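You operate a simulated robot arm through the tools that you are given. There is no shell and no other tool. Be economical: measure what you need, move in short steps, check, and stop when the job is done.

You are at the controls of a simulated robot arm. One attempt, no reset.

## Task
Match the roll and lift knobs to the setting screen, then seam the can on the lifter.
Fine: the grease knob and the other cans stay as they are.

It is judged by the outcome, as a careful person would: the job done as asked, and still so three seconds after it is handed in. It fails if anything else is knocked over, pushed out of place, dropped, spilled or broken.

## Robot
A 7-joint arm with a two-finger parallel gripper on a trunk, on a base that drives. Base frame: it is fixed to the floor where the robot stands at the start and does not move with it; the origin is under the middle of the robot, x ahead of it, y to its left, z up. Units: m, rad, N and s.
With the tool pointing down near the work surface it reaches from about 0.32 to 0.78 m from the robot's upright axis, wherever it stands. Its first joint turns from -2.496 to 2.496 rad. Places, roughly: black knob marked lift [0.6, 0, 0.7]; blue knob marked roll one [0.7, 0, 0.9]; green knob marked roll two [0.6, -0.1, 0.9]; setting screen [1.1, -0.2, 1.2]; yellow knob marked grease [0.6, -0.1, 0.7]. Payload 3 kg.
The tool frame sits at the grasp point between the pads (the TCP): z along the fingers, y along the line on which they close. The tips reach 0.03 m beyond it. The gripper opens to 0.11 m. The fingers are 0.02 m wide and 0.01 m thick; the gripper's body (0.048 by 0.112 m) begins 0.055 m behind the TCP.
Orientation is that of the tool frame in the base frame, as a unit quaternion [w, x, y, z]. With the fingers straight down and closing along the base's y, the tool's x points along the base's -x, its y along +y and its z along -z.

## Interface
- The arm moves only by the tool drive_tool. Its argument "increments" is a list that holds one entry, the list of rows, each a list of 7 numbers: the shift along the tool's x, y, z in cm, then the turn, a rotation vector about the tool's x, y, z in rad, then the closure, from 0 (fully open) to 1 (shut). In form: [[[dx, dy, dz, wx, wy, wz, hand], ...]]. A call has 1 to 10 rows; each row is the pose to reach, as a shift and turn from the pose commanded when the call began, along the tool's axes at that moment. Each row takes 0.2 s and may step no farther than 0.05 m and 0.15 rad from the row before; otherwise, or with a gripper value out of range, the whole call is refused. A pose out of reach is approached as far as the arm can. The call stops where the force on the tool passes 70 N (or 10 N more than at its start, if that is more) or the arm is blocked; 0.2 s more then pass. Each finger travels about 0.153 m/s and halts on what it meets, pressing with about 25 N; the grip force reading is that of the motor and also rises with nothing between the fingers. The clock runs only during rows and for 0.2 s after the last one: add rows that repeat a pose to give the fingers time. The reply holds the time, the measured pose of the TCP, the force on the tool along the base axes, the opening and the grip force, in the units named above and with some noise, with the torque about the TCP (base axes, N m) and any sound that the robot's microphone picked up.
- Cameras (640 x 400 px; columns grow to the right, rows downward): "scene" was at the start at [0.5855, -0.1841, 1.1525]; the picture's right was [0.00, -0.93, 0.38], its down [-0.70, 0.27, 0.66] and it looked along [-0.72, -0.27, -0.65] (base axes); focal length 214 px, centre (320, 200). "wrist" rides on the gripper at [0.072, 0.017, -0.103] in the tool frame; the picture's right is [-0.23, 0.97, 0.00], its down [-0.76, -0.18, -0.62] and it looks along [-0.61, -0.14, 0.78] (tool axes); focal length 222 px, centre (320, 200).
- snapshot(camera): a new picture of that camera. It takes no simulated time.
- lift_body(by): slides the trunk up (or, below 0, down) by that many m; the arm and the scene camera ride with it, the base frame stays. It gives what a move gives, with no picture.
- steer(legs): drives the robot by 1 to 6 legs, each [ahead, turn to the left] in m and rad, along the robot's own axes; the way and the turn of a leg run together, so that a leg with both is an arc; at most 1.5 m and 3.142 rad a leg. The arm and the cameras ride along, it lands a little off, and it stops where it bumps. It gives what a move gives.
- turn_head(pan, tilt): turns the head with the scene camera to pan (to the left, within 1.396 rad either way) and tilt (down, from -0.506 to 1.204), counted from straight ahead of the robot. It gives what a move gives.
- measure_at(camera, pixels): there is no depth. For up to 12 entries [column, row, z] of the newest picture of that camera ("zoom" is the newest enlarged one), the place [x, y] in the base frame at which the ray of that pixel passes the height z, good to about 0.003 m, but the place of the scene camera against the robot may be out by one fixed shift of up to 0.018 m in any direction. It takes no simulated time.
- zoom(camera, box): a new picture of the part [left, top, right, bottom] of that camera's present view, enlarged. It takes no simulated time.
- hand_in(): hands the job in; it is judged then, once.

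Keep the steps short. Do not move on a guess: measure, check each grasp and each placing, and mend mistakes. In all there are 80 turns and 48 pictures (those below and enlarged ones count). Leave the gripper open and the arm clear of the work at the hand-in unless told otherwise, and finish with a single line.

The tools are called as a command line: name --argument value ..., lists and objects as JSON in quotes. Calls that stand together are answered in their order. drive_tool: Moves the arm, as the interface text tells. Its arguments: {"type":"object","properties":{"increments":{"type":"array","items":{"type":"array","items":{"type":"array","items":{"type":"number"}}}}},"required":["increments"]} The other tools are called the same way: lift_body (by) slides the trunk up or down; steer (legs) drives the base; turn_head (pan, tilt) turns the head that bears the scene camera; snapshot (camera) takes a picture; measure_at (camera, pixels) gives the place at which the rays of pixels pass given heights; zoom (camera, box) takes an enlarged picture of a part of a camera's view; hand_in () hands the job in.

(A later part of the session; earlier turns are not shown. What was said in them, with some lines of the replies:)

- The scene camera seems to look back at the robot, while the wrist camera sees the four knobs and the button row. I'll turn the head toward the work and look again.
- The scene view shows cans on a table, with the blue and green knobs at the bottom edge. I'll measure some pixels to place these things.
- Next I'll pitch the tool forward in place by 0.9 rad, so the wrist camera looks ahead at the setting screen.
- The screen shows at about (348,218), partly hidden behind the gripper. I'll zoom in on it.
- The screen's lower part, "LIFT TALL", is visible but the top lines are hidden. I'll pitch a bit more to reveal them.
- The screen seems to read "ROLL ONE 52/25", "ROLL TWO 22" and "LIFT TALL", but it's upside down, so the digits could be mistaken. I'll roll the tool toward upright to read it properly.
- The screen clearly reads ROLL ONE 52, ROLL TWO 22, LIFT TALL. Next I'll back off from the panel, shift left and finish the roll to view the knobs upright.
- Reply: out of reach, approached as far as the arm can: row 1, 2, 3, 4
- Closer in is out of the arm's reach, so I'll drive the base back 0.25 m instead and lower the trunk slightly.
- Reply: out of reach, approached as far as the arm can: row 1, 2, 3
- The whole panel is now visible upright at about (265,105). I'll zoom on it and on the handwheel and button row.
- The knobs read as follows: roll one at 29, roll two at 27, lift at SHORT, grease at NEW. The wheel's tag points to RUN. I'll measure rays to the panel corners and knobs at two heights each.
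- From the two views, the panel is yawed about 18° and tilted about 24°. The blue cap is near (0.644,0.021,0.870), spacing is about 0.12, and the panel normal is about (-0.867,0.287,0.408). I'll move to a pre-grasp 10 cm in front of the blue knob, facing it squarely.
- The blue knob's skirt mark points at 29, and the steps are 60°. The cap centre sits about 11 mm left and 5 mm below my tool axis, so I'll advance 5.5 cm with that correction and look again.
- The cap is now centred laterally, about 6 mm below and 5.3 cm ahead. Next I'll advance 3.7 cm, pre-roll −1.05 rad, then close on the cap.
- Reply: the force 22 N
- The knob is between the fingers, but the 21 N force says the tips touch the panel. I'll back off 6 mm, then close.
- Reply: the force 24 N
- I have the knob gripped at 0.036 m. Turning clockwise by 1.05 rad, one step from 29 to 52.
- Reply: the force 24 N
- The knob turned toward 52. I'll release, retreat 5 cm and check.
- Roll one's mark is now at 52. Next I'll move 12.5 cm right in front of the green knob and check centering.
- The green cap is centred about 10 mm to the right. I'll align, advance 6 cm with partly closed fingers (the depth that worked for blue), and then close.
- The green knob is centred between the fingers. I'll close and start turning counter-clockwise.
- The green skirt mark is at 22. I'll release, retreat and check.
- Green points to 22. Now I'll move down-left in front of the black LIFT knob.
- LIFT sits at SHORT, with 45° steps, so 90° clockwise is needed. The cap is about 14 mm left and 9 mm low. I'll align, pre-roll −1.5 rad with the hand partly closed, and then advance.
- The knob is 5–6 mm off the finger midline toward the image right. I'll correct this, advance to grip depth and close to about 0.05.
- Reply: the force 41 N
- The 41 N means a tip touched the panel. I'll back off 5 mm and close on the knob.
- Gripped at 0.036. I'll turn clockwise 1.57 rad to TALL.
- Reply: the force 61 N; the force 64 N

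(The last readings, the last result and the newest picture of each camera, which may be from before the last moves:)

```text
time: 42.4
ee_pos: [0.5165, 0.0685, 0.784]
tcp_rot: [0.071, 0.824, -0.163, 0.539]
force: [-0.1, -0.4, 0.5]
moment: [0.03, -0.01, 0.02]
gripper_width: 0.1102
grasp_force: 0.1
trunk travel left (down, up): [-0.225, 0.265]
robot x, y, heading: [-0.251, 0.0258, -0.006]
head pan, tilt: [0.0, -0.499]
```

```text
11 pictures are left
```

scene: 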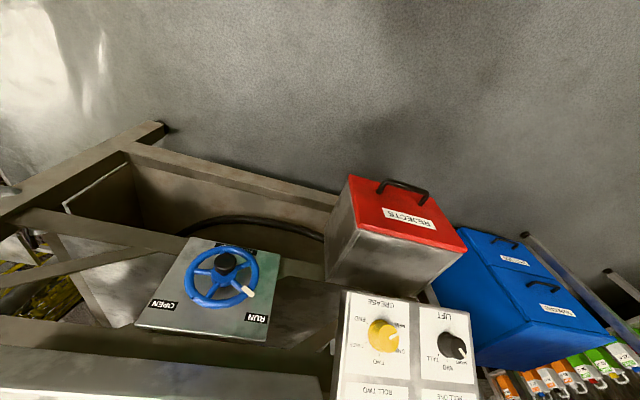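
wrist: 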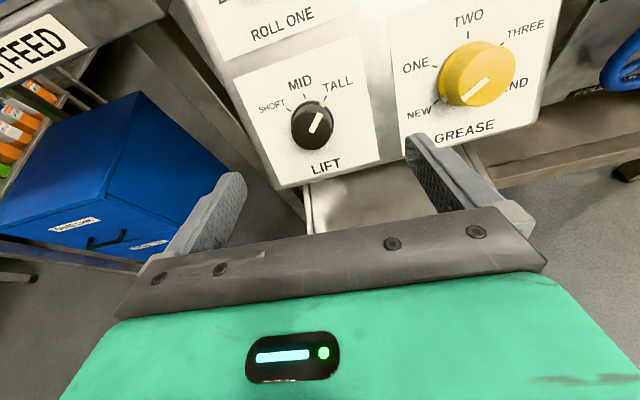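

LIFT now points at TALL, and grease is still at NEW. Next I'll retreat up and right, pitching up to view the screen lamps and the can inside the machine.

drive_tool --increments '[[[1.5, 3, -2, 0, 0, -0.07, 0], [4, 7, -3.5, 0, 0.06, -0.07, 0], [6.5, 11, -5, 0, 0.15, -0.07, 0], [9, 15, -6.6, 0, 0.25, -0.07, 0], [11.5, 19, -6.6, 0, 0.35, -0.07, 0], [14, 23, -6.6, 0, 0.4, -0.07, 0], [16.5, 27, -6.6, 0, 0.45, -0.07, 0], [18.5, 31, -6.6, 0, 0.5, -0.07, 0], [20.5, 35, -6.6, 0, 0.55, -0.07, 0], [20.5, 38, -6.6, 0, 0.6, -0.07, 0]]]'

snapshot --camera "wrist"

```text
time: 44.6
ee_pos: [0.4037, -0.3039, 0.9767]
tcp_rot: [0.133, 0.632, -0.107, 0.756]
force: [1.9, 0.7, -0.2]
moment: [0.02, 0.02, -0.03]
gripper_width: 0.1102
grasp_force: 0.1
trunk travel left (down, up): [-0.225, 0.265]
robot x, y, heading: [-0.25, 0.0254, -0.005]
head pan, tilt: [0.0, -0.499]
```

```text
10 pictures are left
```

wrist: 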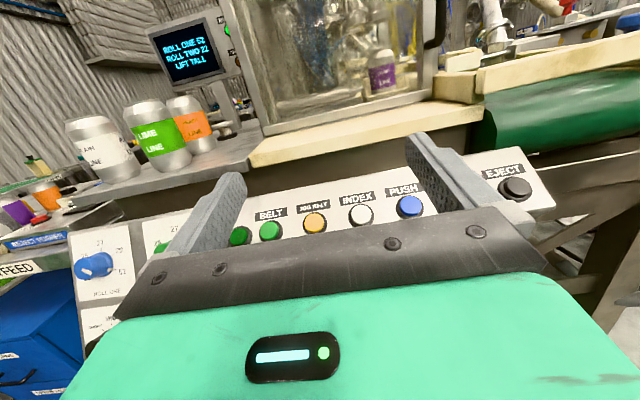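

zoom --camera "wrist" --box '[140, 0, 450, 160]'

```text
2.06 times, centred on (295, 80) of wrist
```

zoom: 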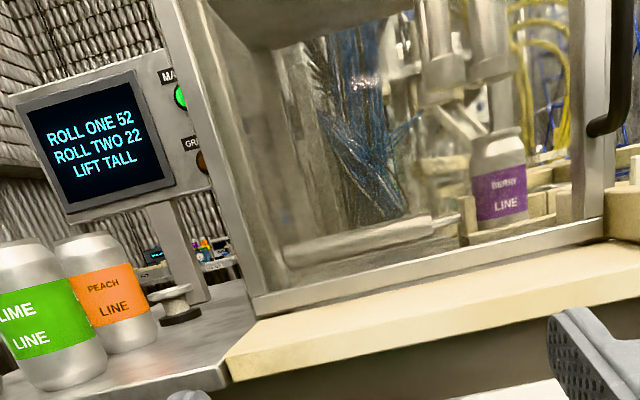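

The MATCH lamp glows green, and the BERRY can is in the machine behind the glass guard. I'll shift 16 cm right and up a bit to check the can's position and the guard before pressing SEAL.

drive_tool --increments '[[[2, 4, 0, 0, 0, 0, 0], [4, 8, 0, 0, 0, 0, 0], [6, 12, 0, 0, 0, 0, 0], [8, 16, 0, 0, 0, 0, 0]]]'

snapshot --camera "wrist"

```text
time: 45.6
ee_pos: [0.3453, -0.4338, 1.0467]
tcp_rot: [0.132, 0.632, -0.107, 0.756]
force: [0.2, 0.0, 0.1]
moment: [-0.02, 0.02, 0.03]
gripper_width: 0.1098
grasp_force: 0.1
out of reach, approached as far as the arm can: row 4
trunk travel left (down, up): [-0.225, 0.265]
robot x, y, heading: [-0.2537, 0.0265, -0.001]
head pan, tilt: [0.0, -0.499]
```

```text
8 pictures are left
```

wrist: 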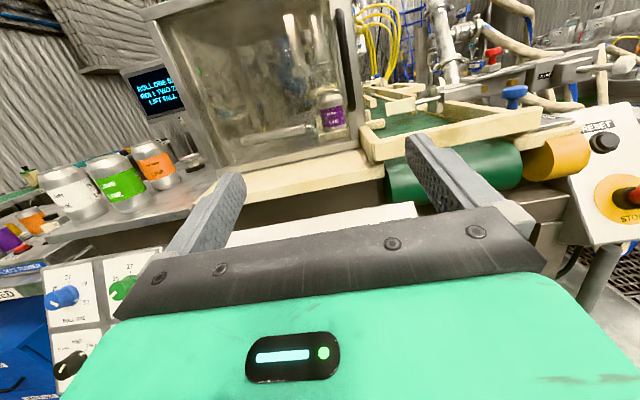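

zoom --camera "wrist" --box '[140, 0, 420, 200]'

```text
2.00 times, centred on (280, 100) of wrist
```

zoom: 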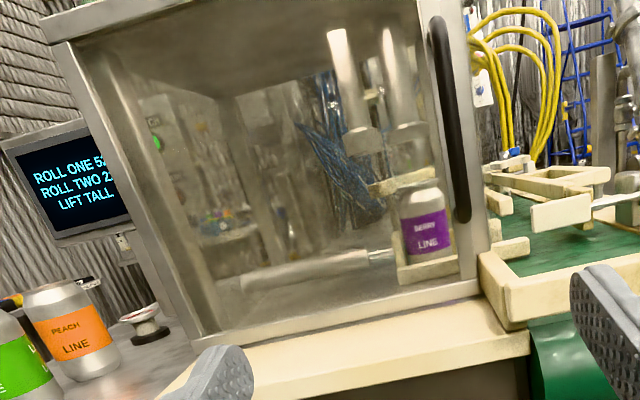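

The guard is shut, and the BERRY can stands under the seaming heads. Next I'll go to 10 cm in front of SEAL, fingers closed and pitched back to the panel angle.

drive_tool --increments '[[[-3, 0.3, 1, 0, -0.12, 0, 0.5], [-6, 0.6, 2, 0, -0.24, 0, 1], [-9, 0.9, 3, 0, -0.36, 0, 1], [-12.5, 1.3, 4, 0, -0.48, 0, 1], [-15.8, 1.6, 4.1, 0, -0.6, 0, 1], [-15.8, 1.6, 4.1, 0, -0.6, 0, 1]]]'

snapshot --camera "wrist"

```text
time: 47.0
ee_pos: [0.3827, -0.4231, 0.8509]
tcp_rot: [0.112, 0.832, -0.143, 0.524]
force: [-0.9, -0.5, -0.2]
moment: [0.03, -0.01, 0.06]
gripper_width: 0.0001
grasp_force: 24.5
out of reach, approached as far as the arm can: row 1, 2, 3, 4, 5, 6
trunk travel left (down, up): [-0.225, 0.265]
robot x, y, heading: [-0.25, 0.0245, -0.001]
head pan, tilt: [0.0, -0.499]
```

```text
6 pictures are left
```

wrist: 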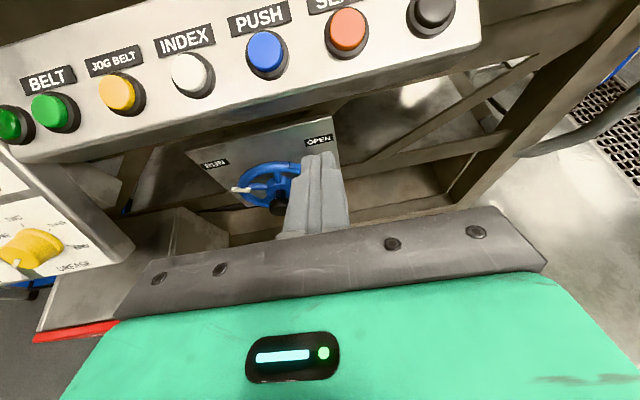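

I landed slightly low and short. SEAL is at (348,30), which is 6.2 cm up, 3.6 cm right and 11.5 cm ahead in tool axes. I'll shift to line up and come 4 cm closer, then check the pose.

drive_tool --increments '[[[2, 1.2, 0, 0, 0, 0, 1], [4, 2.4, 0, 0, 0, 0, 1], [6.2, 3.6, 0, 0, 0, 0, 1], [6.2, 3.6, 3, 0, 0, 0, 1]]]'

snapshot --camera "wrist"

```text
time: 48.0
ee_pos: [0.357, -0.4311, 0.8973]
tcp_rot: [0.096, 0.827, -0.142, 0.536]
force: [-1.2, 0.8, 1.7]
moment: [0.04, 0.08, -0.04]
gripper_width: 0.0001
grasp_force: 25.8
out of reach, approached as far as the arm can: row 1, 2, 3, 4
trunk travel left (down, up): [-0.225, 0.265]
robot x, y, heading: [-0.2511, 0.0227, -0.002]
head pan, tilt: [0.0, -0.499]
```

```text
5 pictures are left
```

wrist: 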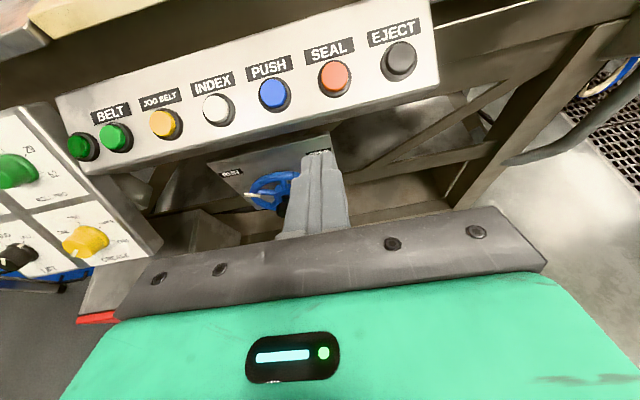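

From this base position, the spot in front of SEAL is out of the arm's reach. I'll reposition the base: back up 15 cm first, then bring the arm central and facing straight ahead.

steer --legs '[[-0.15, 0]]'

drive_tool --increments '[[[-0.23, -4.6, -0.52, 0.0292, 0, -0.013, 1], [-0.47, -9.2, -1.05, 0.0584, 0, -0.026, 1], [-0.7, -13.8, -1.57, 0.0876, 0, -0.039, 1], [-0.93, -18.4, -2.1, 0.117, 0, -0.052, 1], [-1.16, -23, -2.6, 0.146, 0, -0.065, 1], [-1.4, -27.5, -3.1, 0.175, 0, -0.078, 1], [-1.6, -32.1, -3.7, 0.204, 0, -0.091, 1], [-1.86, -36.7, -4.2, 0.234, 0, -0.104, 1], [-2.1, -41.3, -4.7, 0.263, 0, -0.117, 1], [-2.33, -45.9, -5.2, 0.292, 0, -0.1306, 1]]]'

```text
time: 49.4
ee_pos: [0.2087, -0.4313, 0.8979]
tcp_rot: [0.095, 0.828, -0.141, 0.534]
force: [-0.4, -0.1, 0.6]
moment: [0.0, 0.02, 0.0]
gripper_width: 0.0003
grasp_force: 24.1
trunk travel left (down, up): [-0.225, 0.265]
robot x, y, heading: [-0.4005, 0.0236, -0.004]
head pan, tilt: [0.0, -0.499]
```

```text
time: 51.6
ee_pos: [0.3104, 0.021, 0.8936]
tcp_rot: [0.008, 0.84, -0.009, 0.543]
force: [-0.3, -0.5, 0.4]
moment: [0.02, -0.01, 0.07]
gripper_width: 0.0
grasp_force: 24.9
trunk travel left (down, up): [-0.225, 0.265]
robot x, y, heading: [-0.4011, 0.0235, -0.003]
head pan, tilt: [0.0, -0.499]
```

The arm is now central. Next I'll turn left, back up, and turn right to line up with SEAL before driving forward.

steer --legs '[[0, 0.5], [-0.29, 0], [0, -0.82]]'

```text
time: 57.2
ee_pos: [0.0157, -0.3362, 0.8942]
tcp_rot: [0.094, 0.828, -0.14, 0.534]
force: [0.3, -0.6, 0.4]
moment: [0.02, 0.02, -0.05]
gripper_width: 0.0
grasp_force: 25.3
trunk travel left (down, up): [-0.225, 0.265]
robot x, y, heading: [-0.6499, -0.0891, -0.314]
head pan, tilt: [0.0, -0.499]
```

steer --legs '[[0.38, 0]]'

snapshot --camera "wrist"

```text
time: 59.6
ee_pos: [0.3824, -0.4537, 0.8933]
tcp_rot: [0.093, 0.829, -0.139, 0.534]
force: [-0.3, -0.5, -0.4]
moment: [0.0, 0.0, -0.01]
gripper_width: 0.0
grasp_force: 25.1
trunk travel left (down, up): [-0.225, 0.265]
robot x, y, heading: [-0.285, -0.2096, -0.309]
head pan, tilt: [0.0, -0.499]
```

```text
4 pictures are left
```

wrist: 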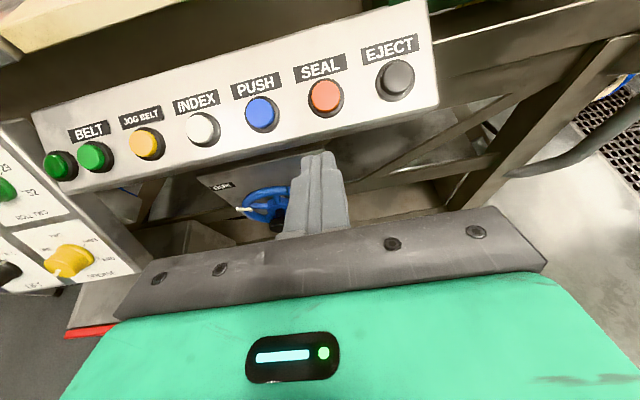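

My estimate predicts SEAL at (327,96) and I see it at (326,98), so they agree. I'll align and advance to about 1.5 cm short.

drive_tool --increments '[[[1.75, 1.1, 0, 0, 0, 0, 1], [1.75, 1.1, 4, 0, 0, 0, 1], [1.75, 1.1, 7, 0, 0, 0, 1], [1.75, 1.1, 7, 0, 0, 0, 1]]]'

snapshot --camera "wrist"

```text
time: 60.6
ee_pos: [0.4449, -0.4873, 0.882]
tcp_rot: [0.093, 0.829, -0.139, 0.534]
force: [-1.1, 0.8, 0.8]
moment: [-0.01, 0.0, 0.01]
gripper_width: 0.0
grasp_force: 25.0
trunk travel left (down, up): [-0.225, 0.265]
robot x, y, heading: [-0.2768, -0.2054, -0.313]
head pan, tilt: [0.0, -0.499]
```

```text
3 pictures are left
```

wrist: 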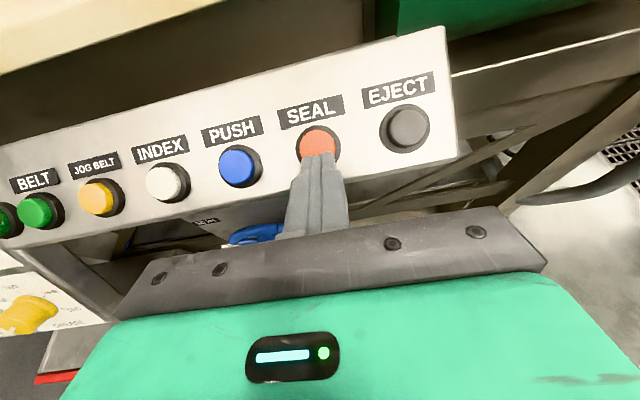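

The fingertips are right in front of SEAL. I'll press in small steps.

drive_tool --increments '[[[0, 0, 0.8, 0, 0, 0, 1], [0, 0, 1.3, 0, 0, 0, 1], [0, 0, 1.7, 0, 0, 0, 1], [0, 0, 2.1, 0, 0, 0, 1], [0, 0, 2.4, 0, 0, 0, 1], [0, 0, 2.6, 0, 0, 0, 1]]]'

```text
time: 62.0
ee_pos: [0.4663, -0.495, 0.8744]
tcp_rot: [0.094, 0.828, -0.138, 0.536]
force: [-20.6, 10.7, 12.7]
moment: [0.11, 0.11, 0.13]
gripper_width: 0.0002
grasp_force: 25.1
trunk travel left (down, up): [-0.225, 0.265]
robot x, y, heading: [-0.285, -0.2105, -0.314]
head pan, tilt: [0.0, -0.499]
heard: click
```

I heard a click at 26 N. I'll retreat now and let the cycle run, listening.

drive_tool --increments '[[[0, 0, -2, 0, 0, 0, 1], [0, 0, -5, 0, 0, 0, 1], [0, 0, -8, 0, 0, 0, 0.5], [0, 0, -8, 0, 0, 0, 0], [0, 0, -8, 0, 0, 0, 0], [0, 0, -8, 0, 0, 0, 0], [0, 0, -8, 0, 0, 0, 0], [0, 0, -8, 0, 0, 0, 0], [0, 0, -8, 0, 0, 0, 0], [0, 0, -8, 0, 0, 0, 0]]]'

drive_tool --increments '[[[0, 0, 0, 0, 0, 0, 0], [0, 0, 0, 0, 0, 0, 0], [0, 0, 0, 0, 0, 0, 0], [0, 0, 0, 0, 0, 0, 0], [0, 0, 0, 0, 0, 0, 0], [0, 0, 0, 0, 0, 0, 0], [0, 0, 0, 0, 0, 0, 0], [0, 0, 0, 0, 0, 0, 0], [0, 0, 0, 0, 0, 0, 0], [0, 0, 0, 0, 0, 0, 0]]]'

```text
time: 64.2
ee_pos: [0.399, -0.4703, 0.9054]
tcp_rot: [0.093, 0.829, -0.138, 0.534]
force: [-0.3, -0.5, -0.2]
moment: [-0.03, -0.02, -0.03]
gripper_width: 0.11
grasp_force: 0.1
trunk travel left (down, up): [-0.225, 0.265]
robot x, y, heading: [-0.2876, -0.2075, -0.31]
head pan, tilt: [0.0, -0.499]
```

```text
time: 66.4
ee_pos: [0.3991, -0.4691, 0.9054]
tcp_rot: [0.093, 0.828, -0.138, 0.535]
force: [-0.1, 0.1, 0.7]
moment: [-0.02, 0.01, -0.04]
gripper_width: 0.1099
grasp_force: 0.0
trunk travel left (down, up): [-0.225, 0.265]
robot x, y, heading: [-0.286, -0.2066, -0.312]
head pan, tilt: [0.0, -0.499]
```

No further sound. I'll raise and pitch up to inspect the BERRY can.

lift_body --by 0.15

drive_tool --increments '[[[0, 0, 0, 0, 0.12, 0, 0], [0, 0, 0, 0, 0.24, 0, 0], [0, 0, 0, 0, 0.36, 0, 0], [0, 0, 0, 0, 0.48, 0, 0], [0, 0, 0, 0, 0.6, 0, 0]]]'

zoom --camera "wrist" --box '[180, 0, 400, 160]'

```text
time: 68.2
ee_pos: [0.3988, -0.4699, 1.0555]
tcp_rot: [0.093, 0.829, -0.139, 0.535]
force: [-0.3, 0.0, -0.6]
moment: [0.01, 0.05, 0.02]
gripper_width: 0.1099
grasp_force: 0.1
trunk travel left (down, up): [-0.375, 0.115]
robot x, y, heading: [-0.2841, -0.205, -0.314]
head pan, tilt: [0.0, -0.499]
```

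```text
time: 69.4
ee_pos: [0.3994, -0.4694, 1.056]
tcp_rot: [0.129, 0.633, -0.104, 0.756]
force: [-0.3, -0.2, -0.2]
moment: [0.01, 0.03, -0.02]
gripper_width: 0.1101
grasp_force: 0.1
trunk travel left (down, up): [-0.375, 0.115]
robot x, y, heading: [-0.2818, -0.2095, -0.313]
head pan, tilt: [0.0, -0.499]
```

```text
2.50 times, centred on (290, 80) of wrist
```

zoom: 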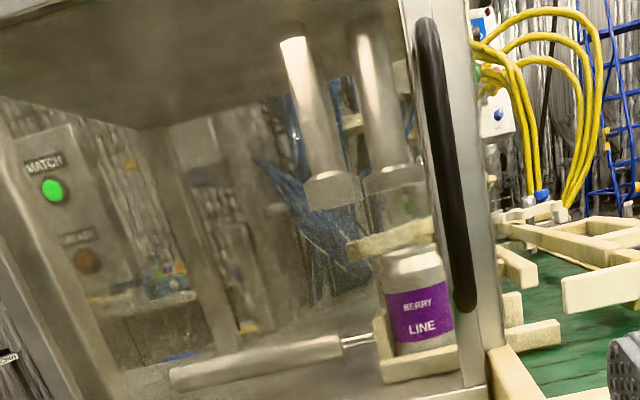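

MATCH is lit and the can is still upright under the chuck. I'll take a close zoom on the can's rim to see whether it's seamed.

zoom --camera "wrist" --box '[290, 60, 370, 160]'

```text
4.00 times, centred on (330, 110) of wrist
```

zoom: 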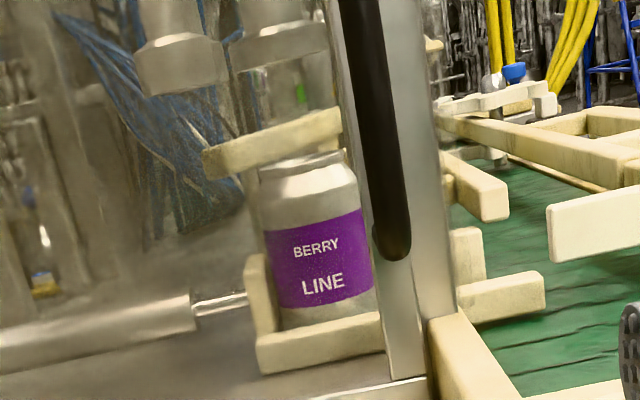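

The settings match, SEAL has been pressed, the gripper is open and the arm is clear of the machine. I'm handing in.

hand_in

```text
The job is handed in.
```

I set roll one to 52, roll two to 22 and lift to TALL, which lit MATCH, then pressed SEAL once and heard it click; I couldn't see for certain that the BERRY can's rim was seamed, and I left grease and the other cans alone.
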